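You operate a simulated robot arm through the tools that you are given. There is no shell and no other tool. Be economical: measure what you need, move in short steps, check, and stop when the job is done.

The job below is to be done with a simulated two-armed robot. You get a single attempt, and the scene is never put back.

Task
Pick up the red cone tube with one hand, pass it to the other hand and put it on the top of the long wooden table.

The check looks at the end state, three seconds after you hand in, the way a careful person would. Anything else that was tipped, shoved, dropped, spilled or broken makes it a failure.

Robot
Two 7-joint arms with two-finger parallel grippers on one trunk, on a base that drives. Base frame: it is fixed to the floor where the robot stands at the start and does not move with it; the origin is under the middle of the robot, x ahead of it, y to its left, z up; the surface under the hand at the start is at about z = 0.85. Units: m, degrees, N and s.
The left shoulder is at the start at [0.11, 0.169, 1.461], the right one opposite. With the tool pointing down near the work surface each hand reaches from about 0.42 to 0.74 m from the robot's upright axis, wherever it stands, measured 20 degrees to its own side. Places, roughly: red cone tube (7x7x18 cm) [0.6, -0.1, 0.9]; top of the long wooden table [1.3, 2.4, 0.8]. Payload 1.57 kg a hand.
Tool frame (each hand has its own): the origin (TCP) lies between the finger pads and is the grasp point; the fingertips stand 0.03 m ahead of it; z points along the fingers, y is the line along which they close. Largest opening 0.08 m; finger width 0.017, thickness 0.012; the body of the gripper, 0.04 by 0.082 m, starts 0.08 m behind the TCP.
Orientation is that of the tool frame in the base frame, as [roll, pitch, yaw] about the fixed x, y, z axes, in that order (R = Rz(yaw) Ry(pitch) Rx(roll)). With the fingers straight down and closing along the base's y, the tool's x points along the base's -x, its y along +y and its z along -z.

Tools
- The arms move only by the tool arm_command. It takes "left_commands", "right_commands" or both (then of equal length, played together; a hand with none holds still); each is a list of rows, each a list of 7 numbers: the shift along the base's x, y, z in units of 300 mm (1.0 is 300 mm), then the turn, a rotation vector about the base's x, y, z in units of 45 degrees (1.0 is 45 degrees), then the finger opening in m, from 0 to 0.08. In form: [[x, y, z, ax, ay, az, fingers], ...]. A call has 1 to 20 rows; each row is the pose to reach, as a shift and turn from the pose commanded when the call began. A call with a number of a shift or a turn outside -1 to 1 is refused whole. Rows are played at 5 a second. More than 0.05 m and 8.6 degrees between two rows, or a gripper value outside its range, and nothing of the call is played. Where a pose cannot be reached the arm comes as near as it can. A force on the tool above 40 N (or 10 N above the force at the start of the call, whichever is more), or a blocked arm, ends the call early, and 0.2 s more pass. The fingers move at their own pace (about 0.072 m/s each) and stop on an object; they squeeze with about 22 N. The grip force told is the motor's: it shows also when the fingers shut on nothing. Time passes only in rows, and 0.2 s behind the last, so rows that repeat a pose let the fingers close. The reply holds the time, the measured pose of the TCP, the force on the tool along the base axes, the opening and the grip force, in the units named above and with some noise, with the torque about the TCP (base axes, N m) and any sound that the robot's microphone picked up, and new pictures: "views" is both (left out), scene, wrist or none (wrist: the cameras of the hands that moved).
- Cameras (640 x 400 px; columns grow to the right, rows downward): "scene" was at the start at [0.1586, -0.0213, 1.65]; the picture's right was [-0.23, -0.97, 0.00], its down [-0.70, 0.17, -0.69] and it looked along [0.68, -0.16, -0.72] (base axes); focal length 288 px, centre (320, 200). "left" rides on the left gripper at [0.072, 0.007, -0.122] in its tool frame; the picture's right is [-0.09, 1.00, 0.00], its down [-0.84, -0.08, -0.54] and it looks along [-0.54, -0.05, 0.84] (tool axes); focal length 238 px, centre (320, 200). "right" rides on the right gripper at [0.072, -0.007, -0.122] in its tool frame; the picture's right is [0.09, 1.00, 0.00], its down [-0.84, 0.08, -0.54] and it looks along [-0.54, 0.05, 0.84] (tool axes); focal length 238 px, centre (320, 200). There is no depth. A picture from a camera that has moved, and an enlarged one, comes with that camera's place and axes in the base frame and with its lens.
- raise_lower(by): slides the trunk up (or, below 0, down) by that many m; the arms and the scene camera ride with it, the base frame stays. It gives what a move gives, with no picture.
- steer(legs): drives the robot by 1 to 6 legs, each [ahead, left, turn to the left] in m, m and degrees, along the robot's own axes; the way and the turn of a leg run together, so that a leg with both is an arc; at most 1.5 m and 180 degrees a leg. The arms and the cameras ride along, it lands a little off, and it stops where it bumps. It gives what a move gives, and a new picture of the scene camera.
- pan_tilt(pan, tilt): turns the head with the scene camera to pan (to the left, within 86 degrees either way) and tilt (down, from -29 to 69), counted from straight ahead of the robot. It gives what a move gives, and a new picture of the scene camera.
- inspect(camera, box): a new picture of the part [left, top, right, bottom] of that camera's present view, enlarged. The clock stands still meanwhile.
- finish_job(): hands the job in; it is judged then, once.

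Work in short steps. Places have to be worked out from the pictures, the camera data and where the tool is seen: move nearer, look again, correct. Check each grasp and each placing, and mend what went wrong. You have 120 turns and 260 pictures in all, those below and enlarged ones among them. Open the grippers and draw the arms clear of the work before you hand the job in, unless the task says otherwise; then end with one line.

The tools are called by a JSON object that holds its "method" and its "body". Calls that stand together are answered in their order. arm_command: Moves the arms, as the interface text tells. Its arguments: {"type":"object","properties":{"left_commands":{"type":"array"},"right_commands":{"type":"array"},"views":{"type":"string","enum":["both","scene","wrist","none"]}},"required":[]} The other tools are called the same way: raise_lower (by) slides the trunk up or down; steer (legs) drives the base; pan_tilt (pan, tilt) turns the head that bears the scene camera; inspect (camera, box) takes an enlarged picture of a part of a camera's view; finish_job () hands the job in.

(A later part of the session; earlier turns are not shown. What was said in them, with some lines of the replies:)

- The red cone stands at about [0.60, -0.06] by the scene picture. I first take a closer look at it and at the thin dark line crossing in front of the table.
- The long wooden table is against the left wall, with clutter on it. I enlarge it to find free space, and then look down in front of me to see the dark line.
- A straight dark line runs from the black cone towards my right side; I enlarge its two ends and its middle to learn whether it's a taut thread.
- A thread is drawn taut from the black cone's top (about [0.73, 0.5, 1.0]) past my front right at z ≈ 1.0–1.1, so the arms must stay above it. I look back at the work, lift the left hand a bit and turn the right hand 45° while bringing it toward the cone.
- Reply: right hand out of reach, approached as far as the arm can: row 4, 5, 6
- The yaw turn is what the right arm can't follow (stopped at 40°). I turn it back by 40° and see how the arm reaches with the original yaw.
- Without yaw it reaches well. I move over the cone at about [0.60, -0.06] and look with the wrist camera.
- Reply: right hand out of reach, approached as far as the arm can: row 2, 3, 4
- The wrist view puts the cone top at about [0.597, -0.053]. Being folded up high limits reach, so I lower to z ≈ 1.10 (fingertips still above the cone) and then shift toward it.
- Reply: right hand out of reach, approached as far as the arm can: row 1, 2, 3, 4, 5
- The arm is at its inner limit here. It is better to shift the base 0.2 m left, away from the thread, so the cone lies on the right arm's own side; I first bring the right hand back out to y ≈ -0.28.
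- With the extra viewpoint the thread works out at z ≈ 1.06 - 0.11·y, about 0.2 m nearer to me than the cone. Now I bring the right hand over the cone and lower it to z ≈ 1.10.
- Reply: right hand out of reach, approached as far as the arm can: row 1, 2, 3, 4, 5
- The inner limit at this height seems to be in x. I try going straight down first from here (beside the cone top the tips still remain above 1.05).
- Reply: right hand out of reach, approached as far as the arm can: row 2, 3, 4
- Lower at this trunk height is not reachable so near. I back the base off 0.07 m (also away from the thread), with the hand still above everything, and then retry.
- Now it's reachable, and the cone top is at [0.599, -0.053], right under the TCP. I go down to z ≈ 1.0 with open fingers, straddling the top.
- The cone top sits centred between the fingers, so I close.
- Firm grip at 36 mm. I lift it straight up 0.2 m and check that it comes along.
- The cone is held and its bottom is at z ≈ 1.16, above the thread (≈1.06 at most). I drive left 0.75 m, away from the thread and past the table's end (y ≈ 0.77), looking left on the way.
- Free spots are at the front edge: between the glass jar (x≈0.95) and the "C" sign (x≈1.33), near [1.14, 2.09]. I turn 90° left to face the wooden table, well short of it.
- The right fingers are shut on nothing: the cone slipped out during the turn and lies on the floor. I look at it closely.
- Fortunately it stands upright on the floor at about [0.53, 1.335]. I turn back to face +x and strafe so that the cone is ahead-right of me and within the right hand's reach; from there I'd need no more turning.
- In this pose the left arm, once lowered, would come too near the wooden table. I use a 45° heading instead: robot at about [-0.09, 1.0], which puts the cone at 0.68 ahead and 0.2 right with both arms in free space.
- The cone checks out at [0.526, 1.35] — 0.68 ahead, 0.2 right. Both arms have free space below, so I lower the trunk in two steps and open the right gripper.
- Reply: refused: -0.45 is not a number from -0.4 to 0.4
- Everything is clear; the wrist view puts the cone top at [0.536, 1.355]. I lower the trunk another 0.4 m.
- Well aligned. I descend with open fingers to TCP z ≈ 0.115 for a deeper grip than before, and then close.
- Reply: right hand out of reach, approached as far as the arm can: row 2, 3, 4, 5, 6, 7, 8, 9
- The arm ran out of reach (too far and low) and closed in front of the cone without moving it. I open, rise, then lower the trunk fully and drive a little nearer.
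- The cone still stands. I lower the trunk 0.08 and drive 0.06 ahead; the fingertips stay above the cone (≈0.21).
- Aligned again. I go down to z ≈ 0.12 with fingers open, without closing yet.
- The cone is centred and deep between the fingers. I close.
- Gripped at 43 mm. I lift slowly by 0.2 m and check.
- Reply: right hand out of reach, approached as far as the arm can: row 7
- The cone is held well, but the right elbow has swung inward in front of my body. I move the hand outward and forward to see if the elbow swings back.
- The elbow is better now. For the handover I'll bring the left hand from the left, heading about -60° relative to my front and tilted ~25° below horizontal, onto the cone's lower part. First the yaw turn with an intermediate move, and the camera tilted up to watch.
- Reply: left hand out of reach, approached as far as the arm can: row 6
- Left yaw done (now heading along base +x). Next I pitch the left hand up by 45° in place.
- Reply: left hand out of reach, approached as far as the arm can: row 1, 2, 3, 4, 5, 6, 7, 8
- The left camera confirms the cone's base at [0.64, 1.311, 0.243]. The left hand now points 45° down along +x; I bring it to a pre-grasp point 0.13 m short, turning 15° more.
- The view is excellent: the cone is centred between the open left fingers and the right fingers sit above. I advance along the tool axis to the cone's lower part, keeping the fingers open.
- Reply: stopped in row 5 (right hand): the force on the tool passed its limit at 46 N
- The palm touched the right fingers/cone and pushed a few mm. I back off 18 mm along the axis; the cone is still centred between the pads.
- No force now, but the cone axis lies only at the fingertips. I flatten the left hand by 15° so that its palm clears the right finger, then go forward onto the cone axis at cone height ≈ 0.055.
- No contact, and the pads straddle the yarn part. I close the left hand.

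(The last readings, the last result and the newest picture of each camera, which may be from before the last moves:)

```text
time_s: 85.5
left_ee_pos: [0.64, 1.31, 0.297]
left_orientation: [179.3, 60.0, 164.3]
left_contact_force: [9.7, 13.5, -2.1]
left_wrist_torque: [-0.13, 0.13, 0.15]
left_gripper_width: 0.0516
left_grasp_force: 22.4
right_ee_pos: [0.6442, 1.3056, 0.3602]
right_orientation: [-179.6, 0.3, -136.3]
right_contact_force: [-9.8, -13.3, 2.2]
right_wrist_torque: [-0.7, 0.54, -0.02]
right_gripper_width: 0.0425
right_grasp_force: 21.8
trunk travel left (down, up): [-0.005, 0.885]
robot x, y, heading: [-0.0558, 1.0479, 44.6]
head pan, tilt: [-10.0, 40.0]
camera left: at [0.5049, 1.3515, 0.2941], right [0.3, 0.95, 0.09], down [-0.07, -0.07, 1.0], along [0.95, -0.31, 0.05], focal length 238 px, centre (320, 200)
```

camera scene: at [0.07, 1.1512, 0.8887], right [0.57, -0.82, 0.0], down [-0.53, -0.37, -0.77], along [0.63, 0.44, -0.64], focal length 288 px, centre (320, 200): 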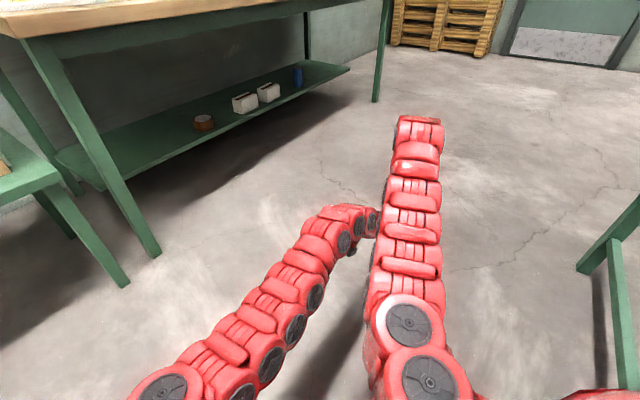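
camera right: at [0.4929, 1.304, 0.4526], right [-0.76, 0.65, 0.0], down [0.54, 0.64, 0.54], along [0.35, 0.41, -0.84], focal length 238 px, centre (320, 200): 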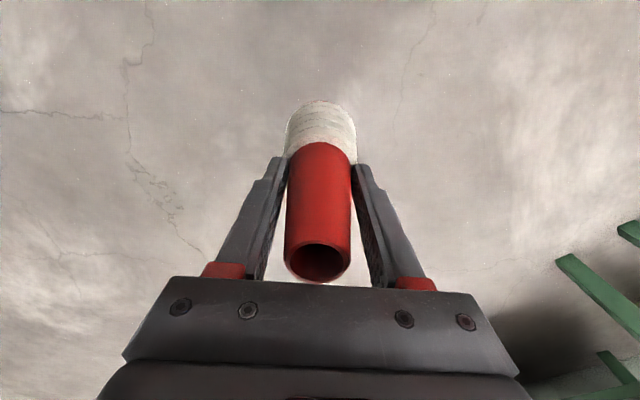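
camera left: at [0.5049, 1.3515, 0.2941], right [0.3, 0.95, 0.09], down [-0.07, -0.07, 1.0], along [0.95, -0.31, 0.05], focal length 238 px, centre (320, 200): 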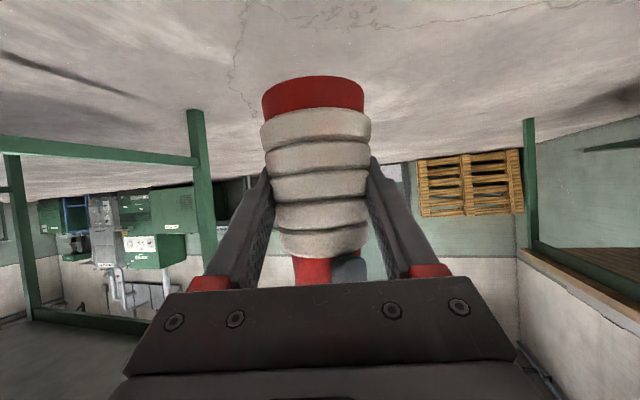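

Both hands hold it now (left at 52 mm, 22 N). I open the right hand and then raise it straight off the cone.

{"method": "arm_command", "body": {"right_commands": [[0, 0, 0, 0, 0, 0, 0.05], [0, 0, 0, 0, 0, 0, 0.06], [0, 0, 0, 0, 0, 0, 0.065], [0, 0, 0, 0, 0, 0, 0.065]]}}

{"method": "inspect", "body": {"camera": "left", "box": [160, 50, 480, 290]}}

```text
time_s: 86.5
left_ee_pos: [0.6395, 1.3078, 0.2953]
left_orientation: [179.5, 60.2, 164.2]
left_contact_force: [-0.3, -0.6, -0.3]
left_wrist_torque: [0.0, 0.02, -0.01]
left_gripper_width: 0.0517
left_grasp_force: 22.3
right_ee_pos: [0.6445, 1.3068, 0.3618]
right_orientation: [-179.6, 0.3, -136.1]
right_contact_force: [0.3, -0.5, -0.8]
right_wrist_torque: [0.01, 0.02, 0.03]
right_gripper_width: 0.0651
right_grasp_force: 0.0
trunk travel left (down, up): [-0.005, 0.885]
robot x, y, heading: [-0.055, 1.0476, 44.5]
head pan, tilt: [-10.0, 40.0]
camera scene: at [0.07, 1.1512, 0.8887], right [0.57, -0.82, 0.0], down [-0.53, -0.37, -0.77], along [0.63, 0.44, -0.64], focal length 288 px, centre (320, 200)
camera right: at [0.5968, 1.2526, 0.4821], right [-0.76, 0.65, -0.01], down [0.54, 0.64, 0.55], along [0.36, 0.41, -0.84], focal length 238 px, centre (320, 200)
```

scene: 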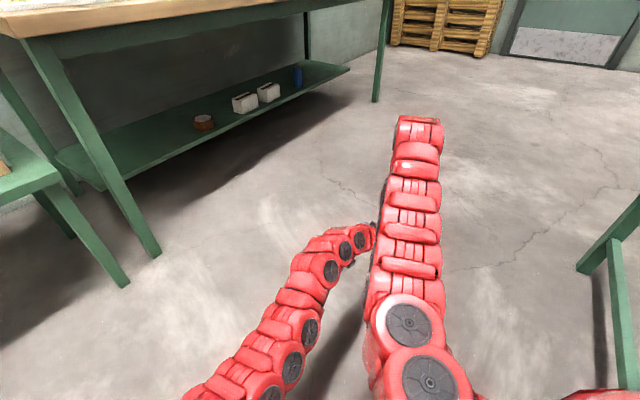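
right: 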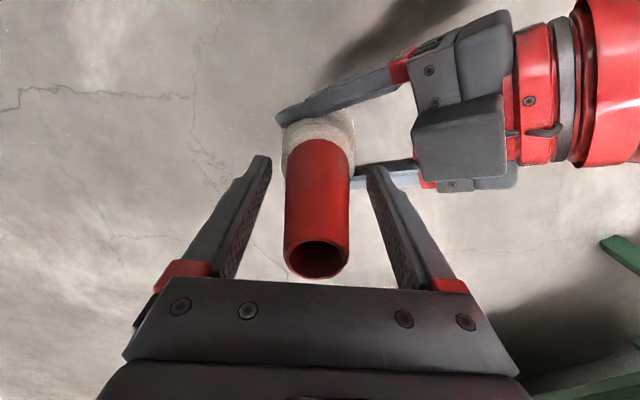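

```text
1.67 times, centred on (320, 170) of left
camera zoom: at [0.5049, 1.3502, 0.294], right [0.31, 0.95, 0.08], down [-0.07, -0.07, 1.0], along [0.95, -0.31, 0.05], focal length 397 px, centre (320, 250)
```

zoom: 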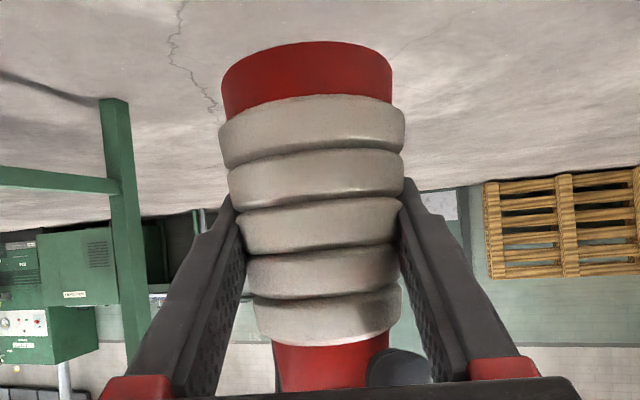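

The left hand alone holds the cone upright, between the yarn ridges. I raise the right hand straight up.

{"method": "arm_command", "body": {"right_commands": [[0, 0, 0.05, 0, 0, 0, 0.065], [0, 0, 0.13, 0, 0, 0, 0.065], [0, 0, 0.24, 0, 0, 0, 0.065], [0, 0, 0.36, 0, 0, 0, 0.065], [0.05, -0.05, 0.46, 0, 0, 0, 0.065], [0.12, -0.12, 0.48, 0, 0, 0, 0.065], [0.2, -0.2, 0.48, 0, 0, 0, 0.065], [0.28, -0.28, 0.48, 0, 0, 0, 0.065]]}}

```text
time_s: 88.3
left_ee_pos: [0.6396, 1.305, 0.2951]
left_orientation: [179.5, 60.0, 164.1]
left_contact_force: [0.1, 0.5, -0.4]
left_wrist_torque: [0.0, -0.01, 0.01]
left_gripper_width: 0.0517
left_grasp_force: 22.0
right_ee_pos: [0.6894, 1.2259, 0.4639]
right_orientation: [-179.6, 0.5, -136.1]
right_contact_force: [-0.5, 0.5, 0.9]
right_wrist_torque: [0.01, -0.04, 0.01]
right_gripper_width: 0.065
right_grasp_force: 0.2
right hand out of reach, approached as far as the arm can: row 4, 5, 6, 7, 8
trunk travel left (down, up): [-0.005, 0.885]
robot x, y, heading: [-0.0535, 1.0481, 44.4]
head pan, tilt: [-10.0, 40.0]
camera scene: at [0.0706, 1.1502, 0.8887], right [0.57, -0.82, 0.0], down [-0.53, -0.36, -0.77], along [0.63, 0.44, -0.64], focal length 288 px, centre (320, 200)
camera right: at [0.6424, 1.1714, 0.5849], right [-0.76, 0.65, -0.01], down [0.54, 0.64, 0.55], along [0.36, 0.41, -0.84], focal length 238 px, centre (320, 200)
```

scene: 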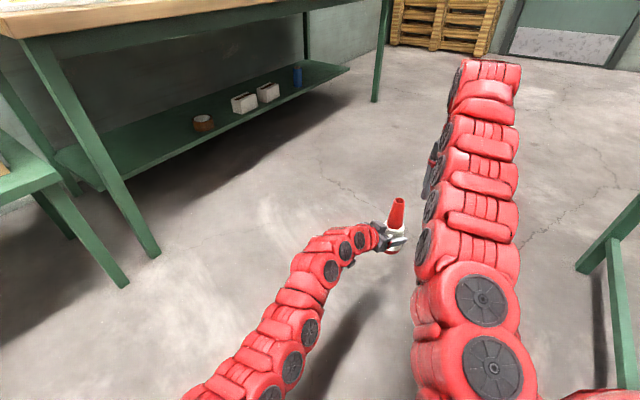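
right: 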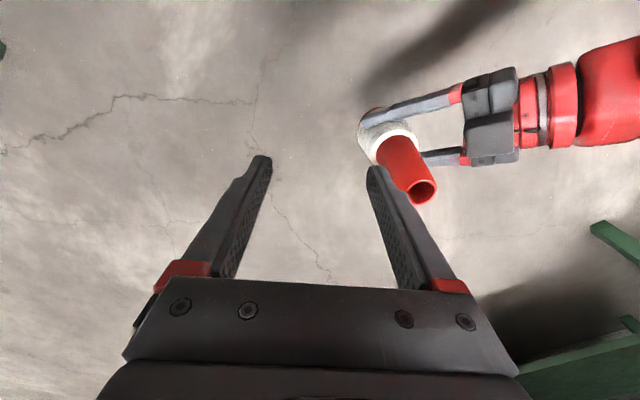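

Handover succeeded: the left hand alone holds the cone. I move the right hand further away and raise the trunk by 0.75 m in two steps.

{"method": "arm_command", "body": {"right_commands": [[0.05, -0.06, 0, 0, 0, 0, 0.065], [0.1, -0.15, 0, 0, 0, 0, 0.065], [0.13, -0.25, 0, 0, 0, 0, 0.065], [0.15, -0.33, 0, 0, 0, 0, 0.065]], "views": "none"}}

{"method": "raise_lower", "body": {"by": 0.4}}

{"method": "raise_lower", "body": {"by": 0.35}}

{"method": "pan_tilt", "body": {"pan": -8, "tilt": 45}}

```text
time_s: 89.3
left_ee_pos: [0.6399, 1.3081, 0.2961]
left_orientation: [179.4, 60.1, 164.3]
left_contact_force: [0.6, 0.4, 0.3]
left_wrist_torque: [0.01, 0.01, -0.03]
left_gripper_width: 0.0518
left_grasp_force: 21.3
right_ee_pos: [0.7255, 1.1371, 0.4591]
right_orientation: [-179.6, 0.4, -136.2]
right_contact_force: [0.7, -0.7, 0.6]
right_wrist_torque: [0.03, 0.0, 0.01]
right_gripper_width: 0.0648
right_grasp_force: 0.0
right hand out of reach, approached as far as the arm can: row 2, 3, 4
trunk travel left (down, up): [-0.005, 0.885]
robot x, y, heading: [-0.0582, 1.0486, 44.5]
head pan, tilt: [-10.0, 40.0]
```

```text
time_s: 93.2
left_ee_pos: [0.6404, 1.3074, 0.6958]
left_orientation: [179.5, 60.1, 164.3]
left_contact_force: [-0.6, 0.9, -0.5]
left_wrist_torque: [0.0, -0.01, -0.01]
left_gripper_width: 0.052
left_grasp_force: 22.1
right_ee_pos: [0.7265, 1.1384, 0.8601]
right_orientation: [-179.5, 0.4, -136.1]
right_contact_force: [-0.6, -0.3, -0.8]
right_wrist_torque: [0.01, 0.02, 0.0]
right_gripper_width: 0.0651
right_grasp_force: 0.1
trunk travel left (down, up): [-0.405, 0.485]
robot x, y, heading: [-0.0581, 1.049, 44.7]
head pan, tilt: [-10.0, 40.0]
```

```text
time_s: 96.6
left_ee_pos: [0.6399, 1.3073, 1.0459]
left_orientation: [179.6, 60.1, 164.4]
left_contact_force: [-0.5, -0.2, -0.4]
left_wrist_torque: [-0.01, -0.01, -0.01]
left_gripper_width: 0.0514
left_grasp_force: 21.5
right_ee_pos: [0.7261, 1.1386, 1.2092]
right_orientation: [-179.6, 0.4, -136.0]
right_contact_force: [0.4, -0.6, 0.0]
right_wrist_torque: [-0.01, -0.01, 0.01]
right_gripper_width: 0.0648
right_grasp_force: 0.1
trunk travel left (down, up): [-0.755, 0.135]
robot x, y, heading: [-0.0565, 1.0516, 44.7]
head pan, tilt: [-10.0, 40.0]
```

```text
time_s: 97.2
left_ee_pos: [0.6407, 1.3078, 1.0461]
left_orientation: [179.5, 60.0, 164.4]
left_contact_force: [0.4, 1.4, -0.1]
left_wrist_torque: [0.04, -0.01, -0.01]
left_gripper_width: 0.0517
left_grasp_force: 21.7
right_ee_pos: [0.7263, 1.138, 1.2083]
right_orientation: [-179.6, 0.4, -136.1]
right_contact_force: [-0.2, 0.0, 0.2]
right_wrist_torque: [0.04, -0.01, -0.02]
right_gripper_width: 0.0649
right_grasp_force: 0.1
trunk travel left (down, up): [-0.755, 0.135]
robot x, y, heading: [-0.0566, 1.0499, 44.5]
head pan, tilt: [-8.0, 45.0]
camera scene: at [0.0656, 1.1515, 1.6315], right [0.6, -0.8, 0.0], down [-0.57, -0.42, -0.71], along [0.57, 0.42, -0.71], focal length 288 px, centre (320, 200)
```

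scene: 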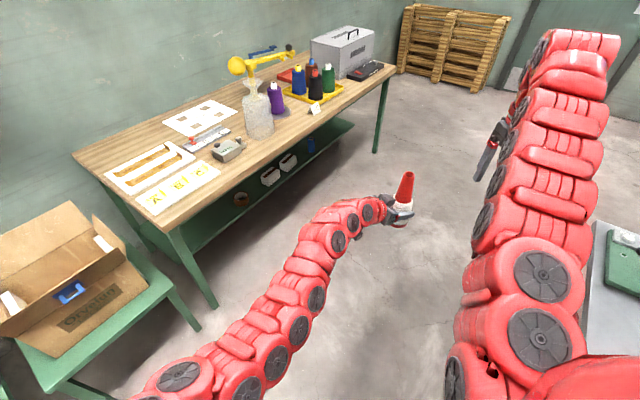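

All good; the cone is upright at z ≈ 0.99. I now swing the left hand in front of me, turning it gently so that it points along my heading (45°) for approaching the table from its front, in two slow halves.

{"method": "arm_command", "body": {"left_commands": [[-0.03, 0.02, 0, 0, 0, 0.04, 0], [-0.09, 0.065, 0, 0, 0, 0.1, 0], [-0.16, 0.11, 0, 0, 0, 0.17, 0], [-0.23, 0.16, 0, 0, 0, 0.24, 0], [-0.3, 0.21, 0, 0, 0, 0.32, 0], [-0.37, 0.26, 0, 0, 0, 0.4, 0], [-0.44, 0.31, 0, 0, 0, 0.48, 0], [-0.51, 0.37, 0, 0, 0, 0.55, 0], [-0.57, 0.41, 0, 0, 0, 0.61, 0], [-0.61, 0.445, 0, 0, 0, 0.65, 0], [-0.63, 0.455, 0, 0, 0, 0.667, 0]], "views": "scene"}}

```text
time_s: 99.6
left_ee_pos: [0.4513, 1.4432, 1.046]
left_orientation: [179.4, 60.0, -165.8]
left_contact_force: [-0.3, 0.7, 0.1]
left_wrist_torque: [0.0, 0.02, 0.04]
left_gripper_width: 0.0519
left_grasp_force: 21.8
right_ee_pos: [0.7269, 1.1397, 1.2093]
right_orientation: [-179.6, 0.4, -136.1]
right_contact_force: [-0.6, 1.0, -1.0]
right_wrist_torque: [-0.02, 0.01, 0.0]
right_gripper_width: 0.0648
right_grasp_force: 0.1
trunk travel left (down, up): [-0.755, 0.135]
robot x, y, heading: [-0.0557, 1.0491, 44.6]
head pan, tilt: [-8.0, 45.0]
camera scene: at [0.0652, 1.1515, 1.6315], right [0.6, -0.8, 0.0], down [-0.57, -0.42, -0.71], along [0.57, 0.42, -0.71], focal length 288 px, centre (320, 200)
```

scene: 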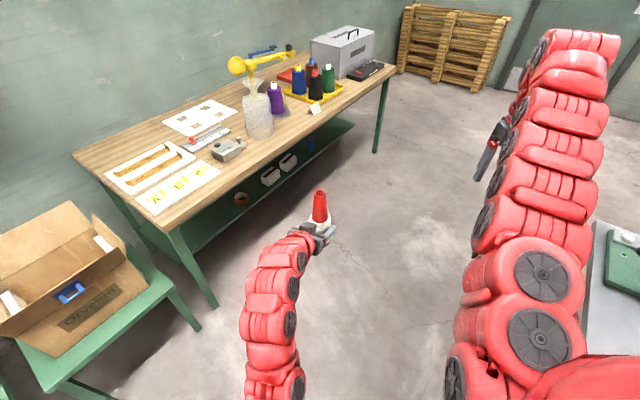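

Still upright. I do the second half of the turn, keeping about 0.62 m ahead.

{"method": "arm_command", "body": {"left_commands": [[-0.02, 0.02, 0, 0, 0, 0.04, 0], [-0.06, 0.05, 0, 0, 0, 0.1, 0], [-0.1, 0.08, 0, 0, 0, 0.17, 0], [-0.15, 0.12, 0, 0, 0, 0.24, 0], [-0.2, 0.16, 0, 0, 0, 0.32, 0], [-0.25, 0.2, 0, 0, 0, 0.4, 0], [-0.3, 0.24, 0, 0, 0, 0.48, 0], [-0.34, 0.28, 0, 0, 0, 0.55, 0], [-0.38, 0.31, 0, 0, 0, 0.61, 0], [-0.41, 0.33, 0, 0, 0, 0.65, 0], [-0.417, 0.34, 0, 0, 0, 0.667, 0]]}}

```text
time_s: 102.0
left_ee_pos: [0.3257, 1.5463, 1.0465]
left_orientation: [179.5, 60.1, -135.7]
left_contact_force: [-0.6, 0.9, -0.1]
left_wrist_torque: [-0.03, 0.01, 0.01]
left_gripper_width: 0.0516
left_grasp_force: 21.7
right_ee_pos: [0.7267, 1.1392, 1.2093]
right_orientation: [-179.6, 0.4, -136.1]
right_contact_force: [0.0, 0.4, -1.1]
right_wrist_torque: [0.01, 0.02, 0.01]
right_gripper_width: 0.065
right_grasp_force: 0.0
trunk travel left (down, up): [-0.755, 0.135]
robot x, y, heading: [-0.056, 1.0494, 44.5]
head pan, tilt: [-8.0, 45.0]
camera scene: at [0.0655, 1.1515, 1.6315], right [0.6, -0.8, 0.0], down [-0.57, -0.42, -0.71], along [0.57, 0.42, -0.71], focal length 288 px, centre (320, 200)
camera left: at [0.2207, 1.4504, 1.0443], right [-0.67, 0.74, 0.08], down [0.02, -0.1, 1.0], along [0.74, 0.67, 0.05], focal length 238 px, centre (320, 200)
```

scene: 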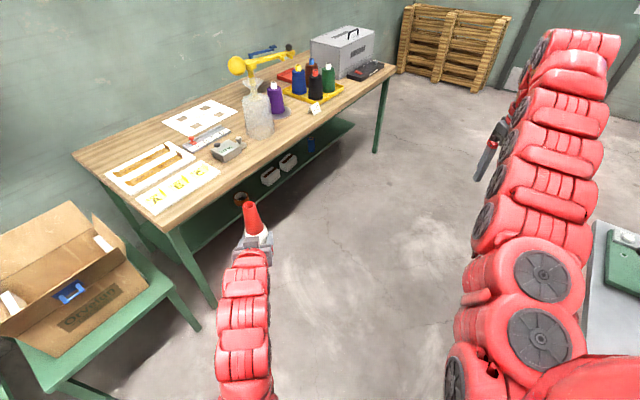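
left: 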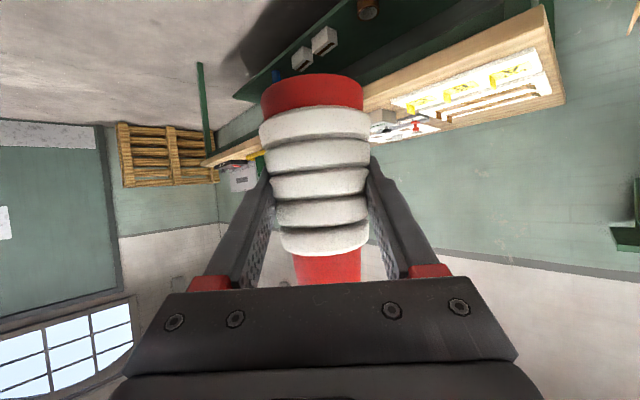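

The hand now points at the table. I drive diagonally without turning, in small legs, toward the free spot while still keeping the cone short of the table edge.

{"method": "steer", "body": {"legs": [[0.25, -0.12, 0]]}}

{"method": "steer", "body": {"legs": [[0.25, -0.12, 0], [0.245, -0.115, 0]]}}

```text
time_s: 104.0
left_ee_pos: [0.5886, 1.6355, 1.0461]
left_orientation: [179.4, 60.1, -135.7]
left_contact_force: [-0.1, -0.5, 0.2]
left_wrist_torque: [0.01, -0.02, -0.01]
left_gripper_width: 0.0515
left_grasp_force: 21.5
right_ee_pos: [0.9869, 1.226, 1.2097]
right_orientation: [-179.6, 0.5, -136.2]
right_contact_force: [0.3, -0.2, 0.1]
right_wrist_torque: [-0.04, 0.0, 0.0]
right_gripper_width: 0.0648
right_grasp_force: 0.1
trunk travel left (down, up): [-0.755, 0.135]
robot x, y, heading: [0.2036, 1.1402, 44.8]
head pan, tilt: [-8.0, 45.0]
camera scene: at [0.3264, 1.2404, 1.6316], right [0.6, -0.8, 0.0], down [-0.57, -0.42, -0.71], along [0.57, 0.42, -0.71], focal length 288 px, centre (320, 200)
```

scene: 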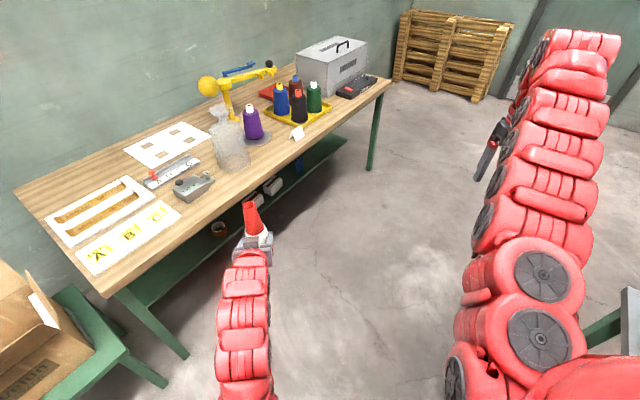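

```text
time_s: 107.5
left_ee_pos: [1.1064, 1.8191, 1.0473]
left_orientation: [179.6, 60.1, -135.7]
left_contact_force: [0.3, 0.6, -1.0]
left_wrist_torque: [0.01, 0.01, 0.01]
left_gripper_width: 0.0514
left_grasp_force: 21.9
right_ee_pos: [1.5052, 1.4103, 1.2082]
right_orientation: [-179.5, 0.4, -136.2]
right_contact_force: [-0.6, 0.1, -0.4]
right_wrist_torque: [0.02, 0.02, 0.01]
right_gripper_width: 0.065
right_grasp_force: 0.0
trunk travel left (down, up): [-0.755, 0.135]
robot x, y, heading: [0.7245, 1.3226, 44.9]
head pan, tilt: [-8.0, 45.0]
camera scene: at [0.8445, 1.4243, 1.6316], right [0.6, -0.8, 0.0], down [-0.57, -0.42, -0.71], along [0.57, 0.42, -0.71], focal length 288 px, centre (320, 200)
```

scene: 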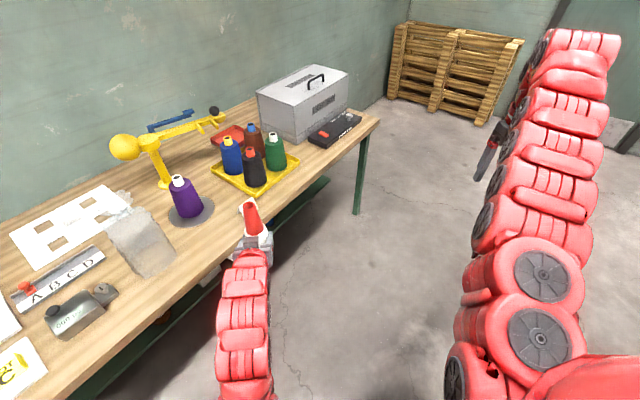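

Arrived with the cone still upright. I turn the head to see the target spot well.

{"method": "pan_tilt", "body": {"pan": 15, "tilt": 45}}

{"method": "inspect", "body": {"camera": "scene", "box": [180, 40, 500, 240]}}

```text
time_s: 108.3
left_ee_pos: [1.1075, 1.8198, 1.0463]
left_orientation: [179.5, 60.1, -135.7]
left_contact_force: [-0.1, -0.1, -0.8]
left_wrist_torque: [0.01, 0.01, 0.01]
left_gripper_width: 0.0516
left_grasp_force: 22.1
right_ee_pos: [1.5057, 1.4101, 1.2094]
right_orientation: [-179.5, 0.5, -136.2]
right_contact_force: [0.8, 0.9, -0.1]
right_wrist_torque: [-0.02, 0.02, 0.01]
right_gripper_width: 0.0651
right_grasp_force: 0.1
trunk travel left (down, up): [-0.755, 0.135]
robot x, y, heading: [0.722, 1.3201, 44.6]
head pan, tilt: [15.0, 45.0]
camera scene: at [0.821, 1.446, 1.6315], right [0.86, -0.51, 0.0], down [-0.36, -0.61, -0.71], along [0.36, 0.61, -0.71], focal length 288 px, centre (320, 200)
```

scene: 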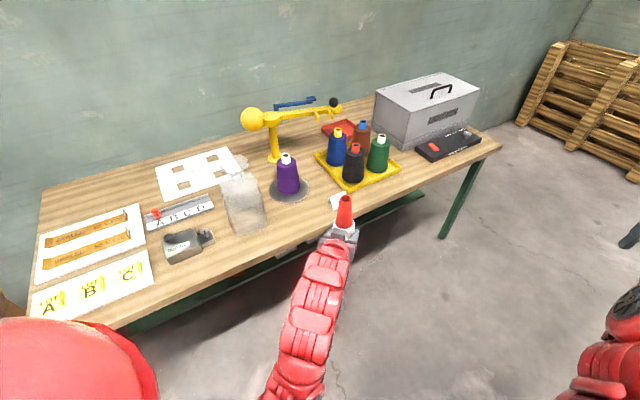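

```text
2.00 times, centred on (340, 140) of scene
camera zoom: at [0.821, 1.446, 1.6315], right [0.86, -0.51, 0.0], down [-0.36, -0.61, -0.71], along [0.36, 0.61, -0.71], focal length 576 px, centre (280, 320)
```

zoom: 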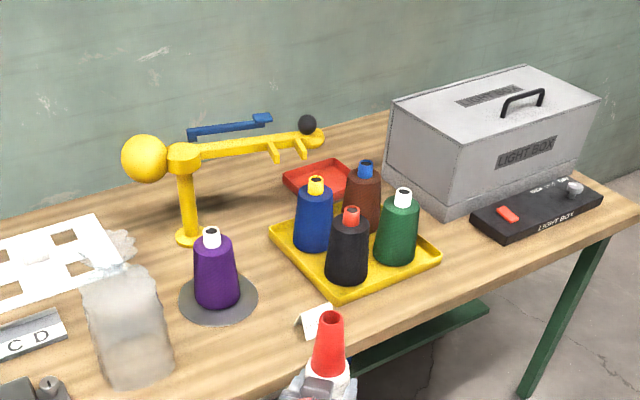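

Spot [1.135, 2.10] is free: about 8 cm from the "C" sign, 10 cm from the jar, 6 cm from the purple cone's disc. I drive 0.17 m nearer the table with the cone still high.

{"method": "steer", "body": {"legs": [[0.134, 0.107, 0]]}}

```text
time_s: 109.8
left_ee_pos: [1.1266, 1.9867, 1.0463]
left_orientation: [179.4, 60.1, -135.8]
left_contact_force: [-0.5, 0.8, -0.4]
left_wrist_torque: [-0.01, 0.02, -0.01]
left_gripper_width: 0.0516
left_grasp_force: 22.5
right_ee_pos: [1.5271, 1.5791, 1.2084]
right_orientation: [-179.6, 0.4, -136.3]
right_contact_force: [0.4, -0.9, 0.4]
right_wrist_torque: [-0.03, 0.03, 0.05]
right_gripper_width: 0.065
right_grasp_force: 0.1
trunk travel left (down, up): [-0.755, 0.135]
robot x, y, heading: [0.7399, 1.4916, 44.6]
head pan, tilt: [15.0, 45.0]
camera scene: at [0.8414, 1.615, 1.6316], right [0.86, -0.51, 0.0], down [-0.36, -0.61, -0.71], along [0.36, 0.61, -0.71], focal length 288 px, centre (320, 200)
```

scene: 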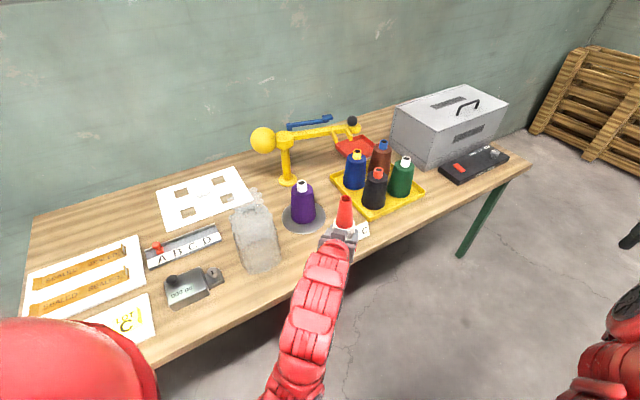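

I move the cone forward over the spot at the same height, then check the view.

{"method": "arm_command", "body": {"left_commands": [[0.003, 0.06, 0, 0, 0, 0, 0], [0.007, 0.14, 0, 0, 0, 0, 0], [0.01, 0.22, 0, 0, 0, 0, 0], [0.013, 0.3, 0, 0, 0, 0, 0], [0.015, 0.36, 0, 0, 0, 0, 0], [0.015, 0.363, 0, 0, 0, 0, 0]]}}

{"method": "inspect", "body": {"camera": "scene", "box": [220, 110, 460, 290]}}

```text
time_s: 111.2
left_ee_pos: [1.1319, 2.0969, 1.0465]
left_orientation: [179.5, 60.1, -135.7]
left_contact_force: [-0.7, 0.0, -0.9]
left_wrist_torque: [0.01, 0.02, 0.0]
left_gripper_width: 0.0513
left_grasp_force: 22.0
right_ee_pos: [1.5253, 1.5795, 1.2088]
right_orientation: [-179.6, 0.4, -136.3]
right_contact_force: [0.2, 0.3, 0.0]
right_wrist_torque: [0.01, 0.01, 0.03]
right_gripper_width: 0.0648
right_grasp_force: 0.0
trunk travel left (down, up): [-0.755, 0.135]
robot x, y, heading: [0.7407, 1.4906, 44.4]
head pan, tilt: [15.0, 45.0]
camera scene: at [0.8415, 1.6154, 1.6315], right [0.86, -0.51, 0.0], down [-0.36, -0.61, -0.71], along [0.36, 0.61, -0.71], focal length 288 px, centre (320, 200)
camera left: at [1.0263, 2.0012, 1.0444], right [-0.67, 0.74, 0.08], down [0.02, -0.1, 1.0], along [0.74, 0.67, 0.05], focal length 238 px, centre (320, 200)
```

scene: 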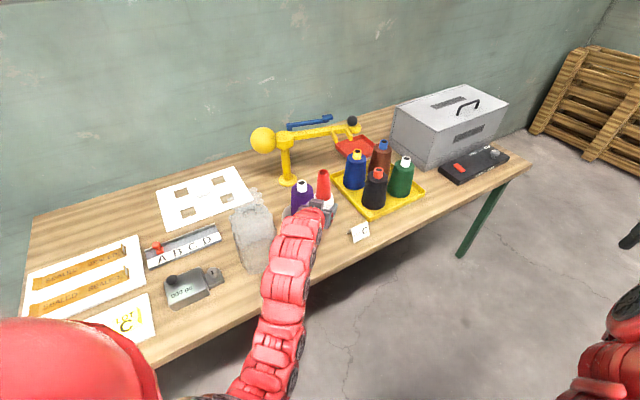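
left: 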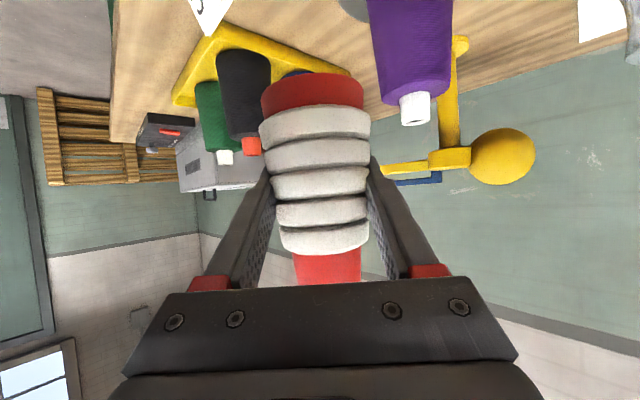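

```text
2.22 times, centred on (340, 200) of scene
camera zoom: at [0.8415, 1.6154, 1.6315], right [0.86, -0.51, 0.0], down [-0.36, -0.61, -0.71], along [0.36, 0.61, -0.71], focal length 640 px, centre (276, 200)
```

zoom: 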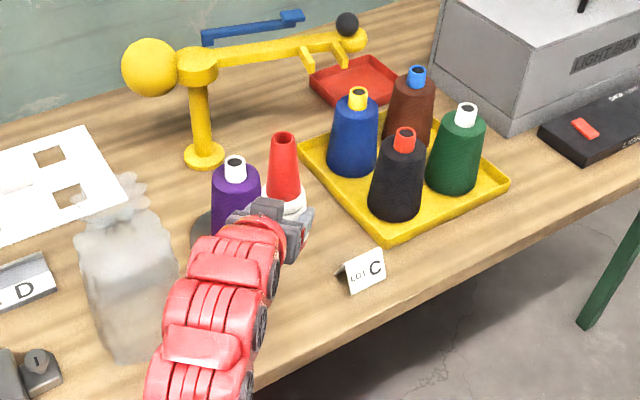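

The spot below is clear. I lower to about 2 cm above the expected contact (TCP z ≈ 0.875), shifting 1.5 cm further in.

{"method": "arm_command", "body": {"left_commands": [[0, 0.02, -0.06, 0, 0, 0, 0], [0, 0.05, -0.17, 0, 0, 0, 0], [0, 0.05, -0.28, 0, 0, 0, 0], [0, 0.05, -0.39, 0, 0, 0, 0], [0, 0.05, -0.49, 0, 0, 0, 0], [0, 0.05, -0.55, 0, 0, 0, 0], [0, 0.05, -0.573, 0, 0, 0, 0], [0, 0.05, -0.573, 0, 0, 0, 0]]}}

{"method": "inspect", "body": {"camera": "scene", "box": [220, 130, 460, 310]}}

```text
time_s: 113.0
left_ee_pos: [1.1336, 2.1117, 0.8735]
left_orientation: [179.4, 60.1, -135.8]
left_contact_force: [-0.1, 0.9, -1.0]
left_wrist_torque: [-0.01, 0.02, 0.01]
left_gripper_width: 0.0516
left_grasp_force: 21.5
right_ee_pos: [1.5274, 1.5796, 1.2091]
right_orientation: [-179.5, 0.5, -136.3]
right_contact_force: [-0.1, -0.3, 0.0]
right_wrist_torque: [-0.01, -0.03, -0.01]
right_gripper_width: 0.0649
right_grasp_force: 0.1
trunk travel left (down, up): [-0.755, 0.135]
robot x, y, heading: [0.7432, 1.4941, 44.5]
head pan, tilt: [15.0, 45.0]
camera scene: at [0.8416, 1.6159, 1.6315], right [0.86, -0.51, 0.0], down [-0.36, -0.61, -0.71], along [0.36, 0.61, -0.71], focal length 288 px, centre (320, 200)
camera left: at [1.0269, 2.0159, 0.8721], right [-0.67, 0.74, 0.08], down [0.02, -0.1, 1.0], along [0.74, 0.67, 0.05], focal length 238 px, centre (320, 200)
```

scene: 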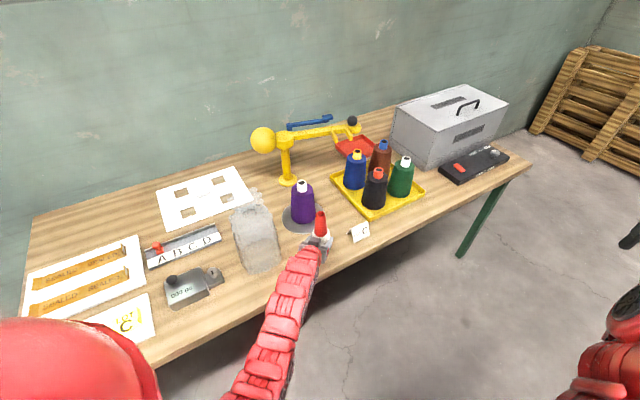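
left: 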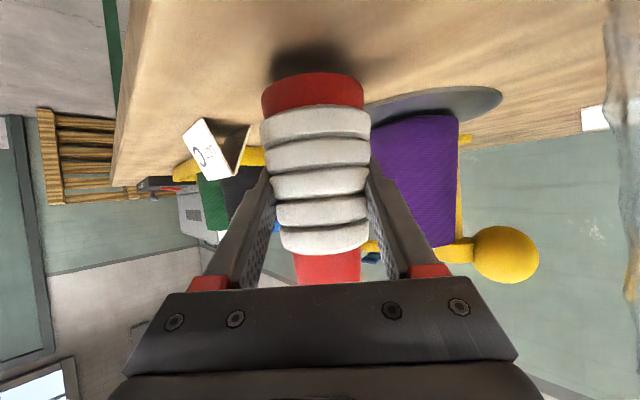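

```text
2.22 times, centred on (340, 220) of scene
camera zoom: at [0.8416, 1.6159, 1.6315], right [0.86, -0.51, 0.0], down [-0.36, -0.61, -0.71], along [0.36, 0.61, -0.71], focal length 640 px, centre (276, 156)
```

zoom: 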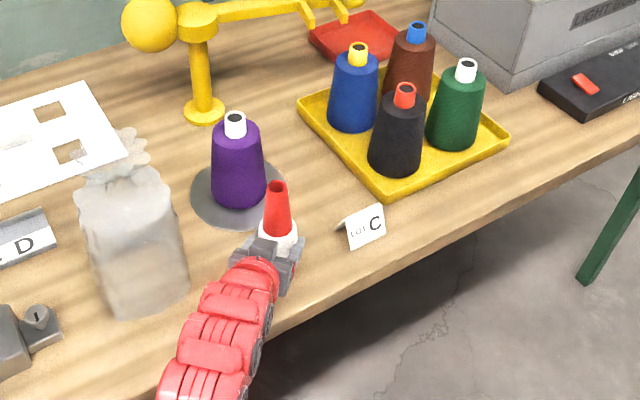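

About 2 cm to go and clear of neighbours. I descend in small amounts and watch the force.

{"method": "arm_command", "body": {"left_commands": [[0, 0, -0.02, 0, 0, 0, 0], [0, 0, -0.04, 0, 0, 0, 0], [0, 0, -0.05, 0, 0, 0, 0]], "views": "none"}}

{"method": "arm_command", "body": {"left_commands": [[0, 0, -0.006, 0, 0, 0, 0], [0, 0, -0.012, 0, 0, 0, 0]], "views": "wrist"}}

```text
time_s: 113.8
left_ee_pos: [1.1324, 2.1115, 0.8581]
left_orientation: [179.5, 60.2, -135.8]
left_contact_force: [-0.8, -0.3, -1.5]
left_wrist_torque: [0.0, -0.04, -0.01]
left_gripper_width: 0.0511
left_grasp_force: 22.0
right_ee_pos: [1.5267, 1.5811, 1.2089]
right_orientation: [-179.6, 0.4, -136.3]
right_contact_force: [1.0, -0.5, 0.1]
right_wrist_torque: [0.0, 0.0, 0.04]
right_gripper_width: 0.0648
right_grasp_force: 0.0
trunk travel left (down, up): [-0.755, 0.135]
robot x, y, heading: [0.7436, 1.4968, 44.5]
head pan, tilt: [15.0, 45.0]
```

```text
time_s: 114.4
left_ee_pos: [1.1319, 2.1111, 0.8584]
left_orientation: [179.4, 60.3, -135.9]
left_contact_force: [-1.1, -1.1, 9.5]
left_wrist_torque: [0.1, 0.2, 0.02]
left_gripper_width: 0.0516
left_grasp_force: 22.4
right_ee_pos: [1.5266, 1.5784, 1.21]
right_orientation: [-179.6, 0.5, -136.3]
right_contact_force: [0.1, -0.7, 0.2]
right_wrist_torque: [0.01, 0.0, 0.02]
right_gripper_width: 0.0652
right_grasp_force: 0.1
trunk travel left (down, up): [-0.755, 0.135]
robot x, y, heading: [0.7437, 1.4933, 44.6]
head pan, tilt: [15.0, 45.0]
camera left: at [1.0265, 2.0163, 0.8553], right [-0.67, 0.74, 0.09], down [0.02, -0.1, 0.99], along [0.74, 0.67, 0.05], focal length 238 px, centre (320, 200)
```

left: 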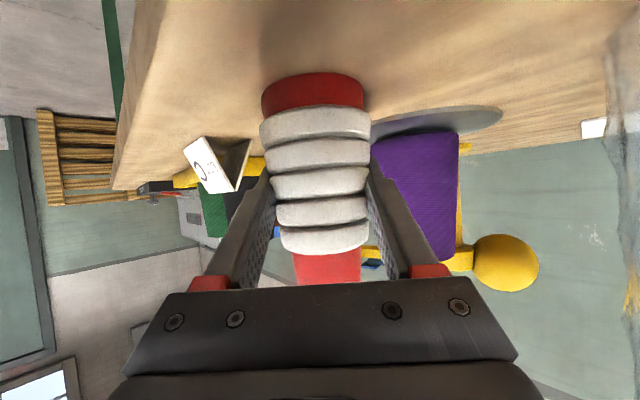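

The cone is touching down (9.5 N upward, base level with the table). I open the left fingers.

{"method": "arm_command", "body": {"left_commands": [[0, 0, 0.003, 0, 0, 0, 0.05], [0, 0, 0.003, 0, 0, 0, 0.06], [0, 0, 0.003, 0, 0, 0, 0.075], [0, 0, 0.003, 0, 0, 0, 0.075], [0, 0, 0.003, 0, 0, 0, 0.075]]}}

```text
time_s: 115.6
left_ee_pos: [1.1319, 2.1123, 0.8566]
left_orientation: [179.5, 60.1, -135.8]
left_contact_force: [0.3, -0.5, 0.4]
left_wrist_torque: [0.06, -0.02, -0.01]
left_gripper_width: 0.0749
left_grasp_force: 0.1
right_ee_pos: [1.5261, 1.5788, 1.2101]
right_orientation: [-179.6, 0.4, -136.2]
right_contact_force: [-1.1, -0.5, -0.8]
right_wrist_torque: [0.02, -0.03, -0.02]
right_gripper_width: 0.0653
right_grasp_force: 0.0
trunk travel left (down, up): [-0.755, 0.135]
robot x, y, heading: [0.7427, 1.4929, 44.4]
head pan, tilt: [15.0, 45.0]
camera scene: at [0.8415, 1.6157, 1.6315], right [0.86, -0.51, 0.0], down [-0.36, -0.61, -0.71], along [0.36, 0.61, -0.71], focal length 288 px, centre (320, 200)
camera left: at [1.0263, 2.0164, 0.8545], right [-0.67, 0.74, 0.08], down [0.02, -0.09, 1.0], along [0.74, 0.67, 0.05], focal length 238 px, centre (320, 200)
```

scene: 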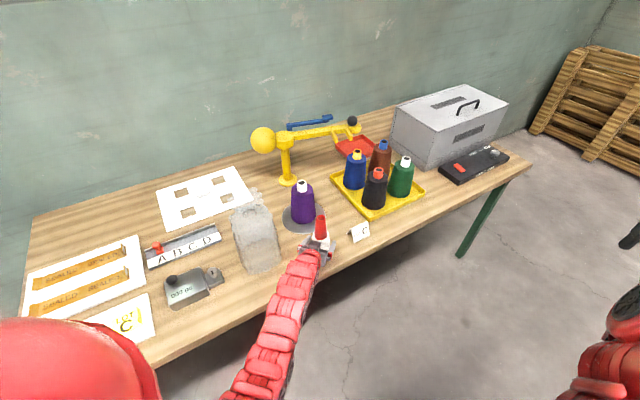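
left: 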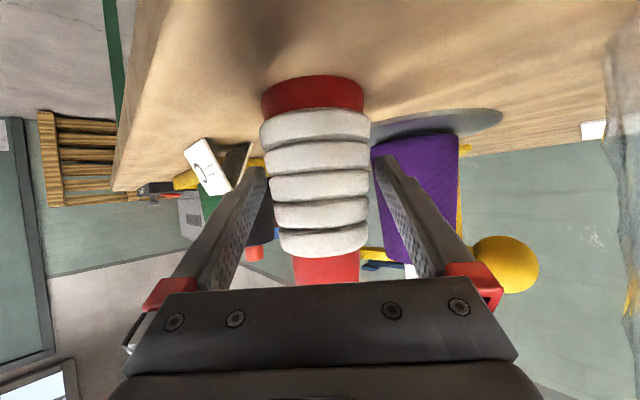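

It stands free with gaps on both sides. I withdraw the left hand backward along its own axis.

{"method": "arm_command", "body": {"left_commands": [[-0.05, -0.05, 0.04, 0, 0, 0, 0.075], [-0.12, -0.12, 0.1, 0, 0, 0, 0.075], [-0.2, -0.2, 0.165, 0, 0, 0, 0.075], [-0.29, -0.29, 0.24, 0, 0, 0, 0.075], [-0.37, -0.37, 0.35, 0, 0, 0, 0.075], [-0.42, -0.42, 0.45, 0, 0, 0, 0.075], [-0.42, -0.42, 0.55, 0, 0, 0, 0.075]]}}

{"method": "inspect", "body": {"camera": "scene", "box": [220, 130, 460, 310]}}

```text
time_s: 117.2
left_ee_pos: [1.0279, 2.0183, 0.9853]
left_orientation: [179.5, 60.0, -135.8]
left_contact_force: [-0.9, -0.5, -0.5]
left_wrist_torque: [0.0, -0.02, 0.03]
left_gripper_width: 0.075
left_grasp_force: 0.0
left hand out of reach, approached as far as the arm can: row 6, 7
right_ee_pos: [1.5261, 1.5798, 1.2095]
right_orientation: [-179.5, 0.5, -136.3]
right_contact_force: [0.3, -0.9, -0.6]
right_wrist_torque: [-0.03, 0.01, -0.02]
right_gripper_width: 0.0648
right_grasp_force: 0.0
trunk travel left (down, up): [-0.755, 0.135]
robot x, y, heading: [0.7414, 1.4906, 44.5]
head pan, tilt: [15.0, 45.0]
camera scene: at [0.8421, 1.6163, 1.6314], right [0.86, -0.51, 0.0], down [-0.36, -0.61, -0.71], along [0.36, 0.61, -0.71], focal length 288 px, centre (320, 200)
camera left: at [0.9231, 1.9224, 0.9839], right [-0.67, 0.74, 0.09], down [0.02, -0.09, 1.0], along [0.74, 0.67, 0.05], focal length 238 px, centre (320, 200)
```

scene: 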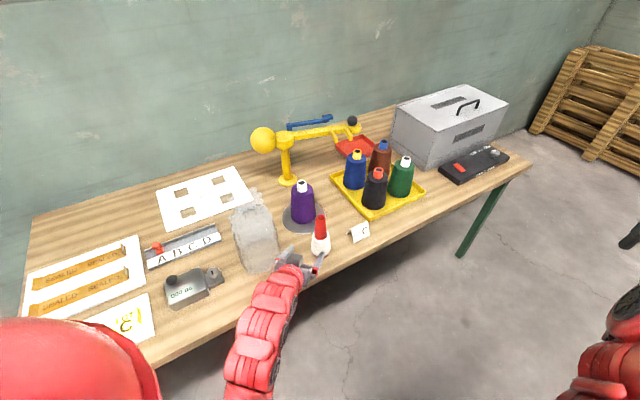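
left: 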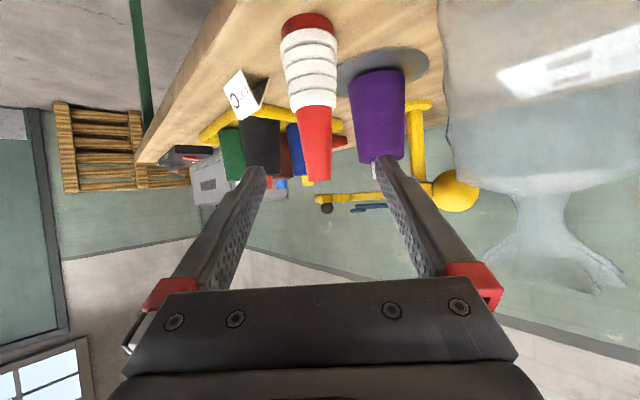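

```text
2.22 times, centred on (340, 220) of scene
camera zoom: at [0.8421, 1.6163, 1.6314], right [0.86, -0.51, 0.0], down [-0.36, -0.61, -0.71], along [0.36, 0.61, -0.71], focal length 640 px, centre (276, 156)
```

zoom: 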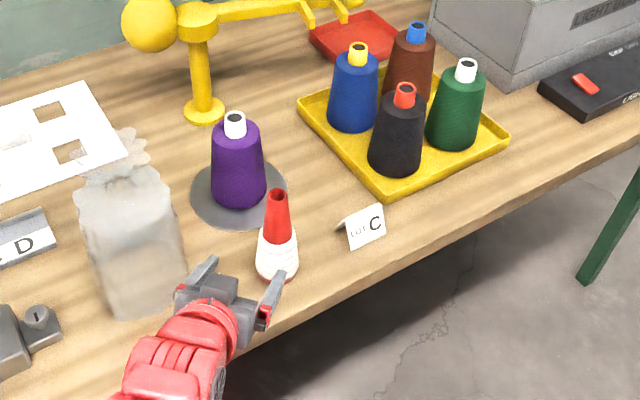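

The cone stands upright on the table and nothing else has moved. I drive the base 0.22 m straight back from the table to draw the arms clear.

{"method": "steer", "body": {"legs": [[-0.155, -0.157, 0]]}}

{"method": "inspect", "body": {"camera": "scene", "box": [180, 80, 500, 280]}}

{"method": "pan_tilt", "body": {"pan": -75, "tilt": 35}}

```text
time_s: 118.9
left_ee_pos: [1.0282, 1.7967, 0.9863]
left_orientation: [179.5, 60.2, -135.8]
left_contact_force: [0.1, -0.6, -0.2]
left_wrist_torque: [-0.02, 0.02, 0.01]
left_gripper_width: 0.0747
left_grasp_force: 0.2
right_ee_pos: [1.5265, 1.3599, 1.2086]
right_orientation: [-179.5, 0.4, -136.3]
right_contact_force: [0.7, -0.5, -0.4]
right_wrist_torque: [0.02, -0.01, 0.0]
right_gripper_width: 0.0651
right_grasp_force: 0.1
trunk travel left (down, up): [-0.755, 0.135]
robot x, y, heading: [0.7429, 1.2696, 44.5]
head pan, tilt: [15.0, 45.0]
camera scene: at [0.8415, 1.3958, 1.6314], right [0.86, -0.51, 0.0], down [-0.36, -0.61, -0.71], along [0.36, 0.61, -0.71], focal length 288 px, centre (320, 200)
```

scene: 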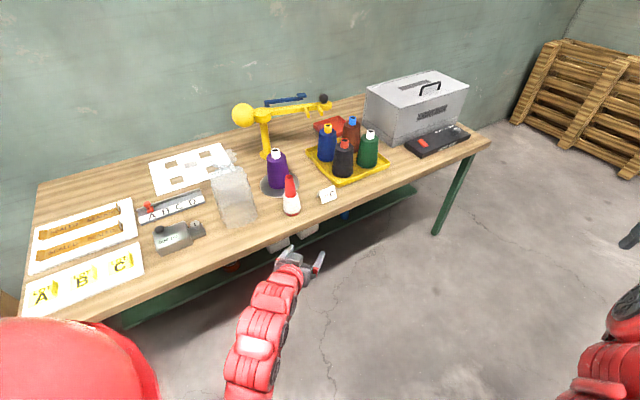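

```text
2.00 times, centred on (340, 180) of scene
camera zoom: at [0.8415, 1.3958, 1.6314], right [0.86, -0.51, 0.0], down [-0.36, -0.61, -0.71], along [0.36, 0.61, -0.71], focal length 576 px, centre (280, 240)
```

zoom: 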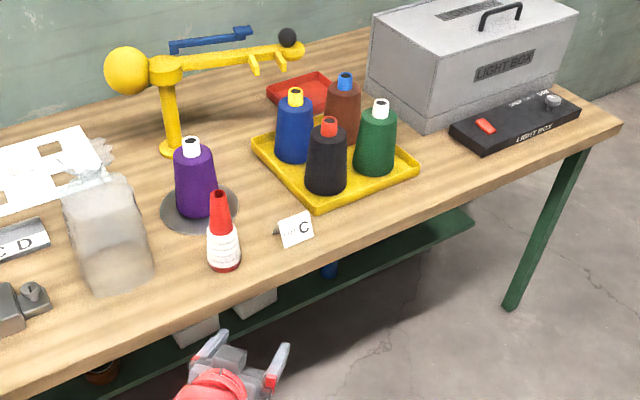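

```text
time_s: 120.5
left_ee_pos: [1.0291, 1.7968, 0.9857]
left_orientation: [179.4, 60.1, -135.7]
left_contact_force: [1.0, -0.2, 0.2]
left_wrist_torque: [0.02, 0.02, -0.01]
left_gripper_width: 0.0752
left_grasp_force: 0.2
right_ee_pos: [1.5262, 1.3609, 1.2101]
right_orientation: [-179.6, 0.4, -136.3]
right_contact_force: [0.5, 0.3, 0.2]
right_wrist_torque: [-0.05, -0.01, -0.01]
right_gripper_width: 0.0651
right_grasp_force: 0.0
trunk travel left (down, up): [-0.755, 0.135]
robot x, y, heading: [0.7434, 1.2762, 44.6]
head pan, tilt: [-75.0, 35.0]
camera scene: at [0.8763, 1.2807, 1.6463], right [-0.51, -0.86, 0.0], down [-0.5, 0.29, -0.82], along [0.71, -0.41, -0.57], focal length 288 px, centre (320, 200)
```

scene: 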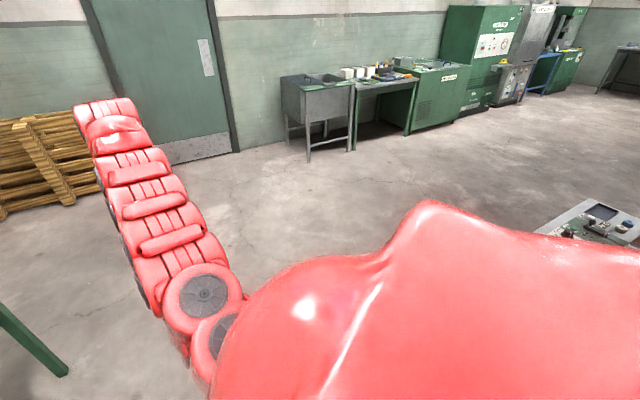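

The cone stands upright and free on the wooden table, its neighbours are as before, and both grippers are open and clear, so I hand in.

{"method": "finish_job", "body": {}}

```text
The job is handed in.
```

The red cone tube now stands upright on the long wooden table, passed from the right hand to the left. Along the way it slipped out of the right gripper onto the floor; it landed upright, and I picked it up again before the handover.
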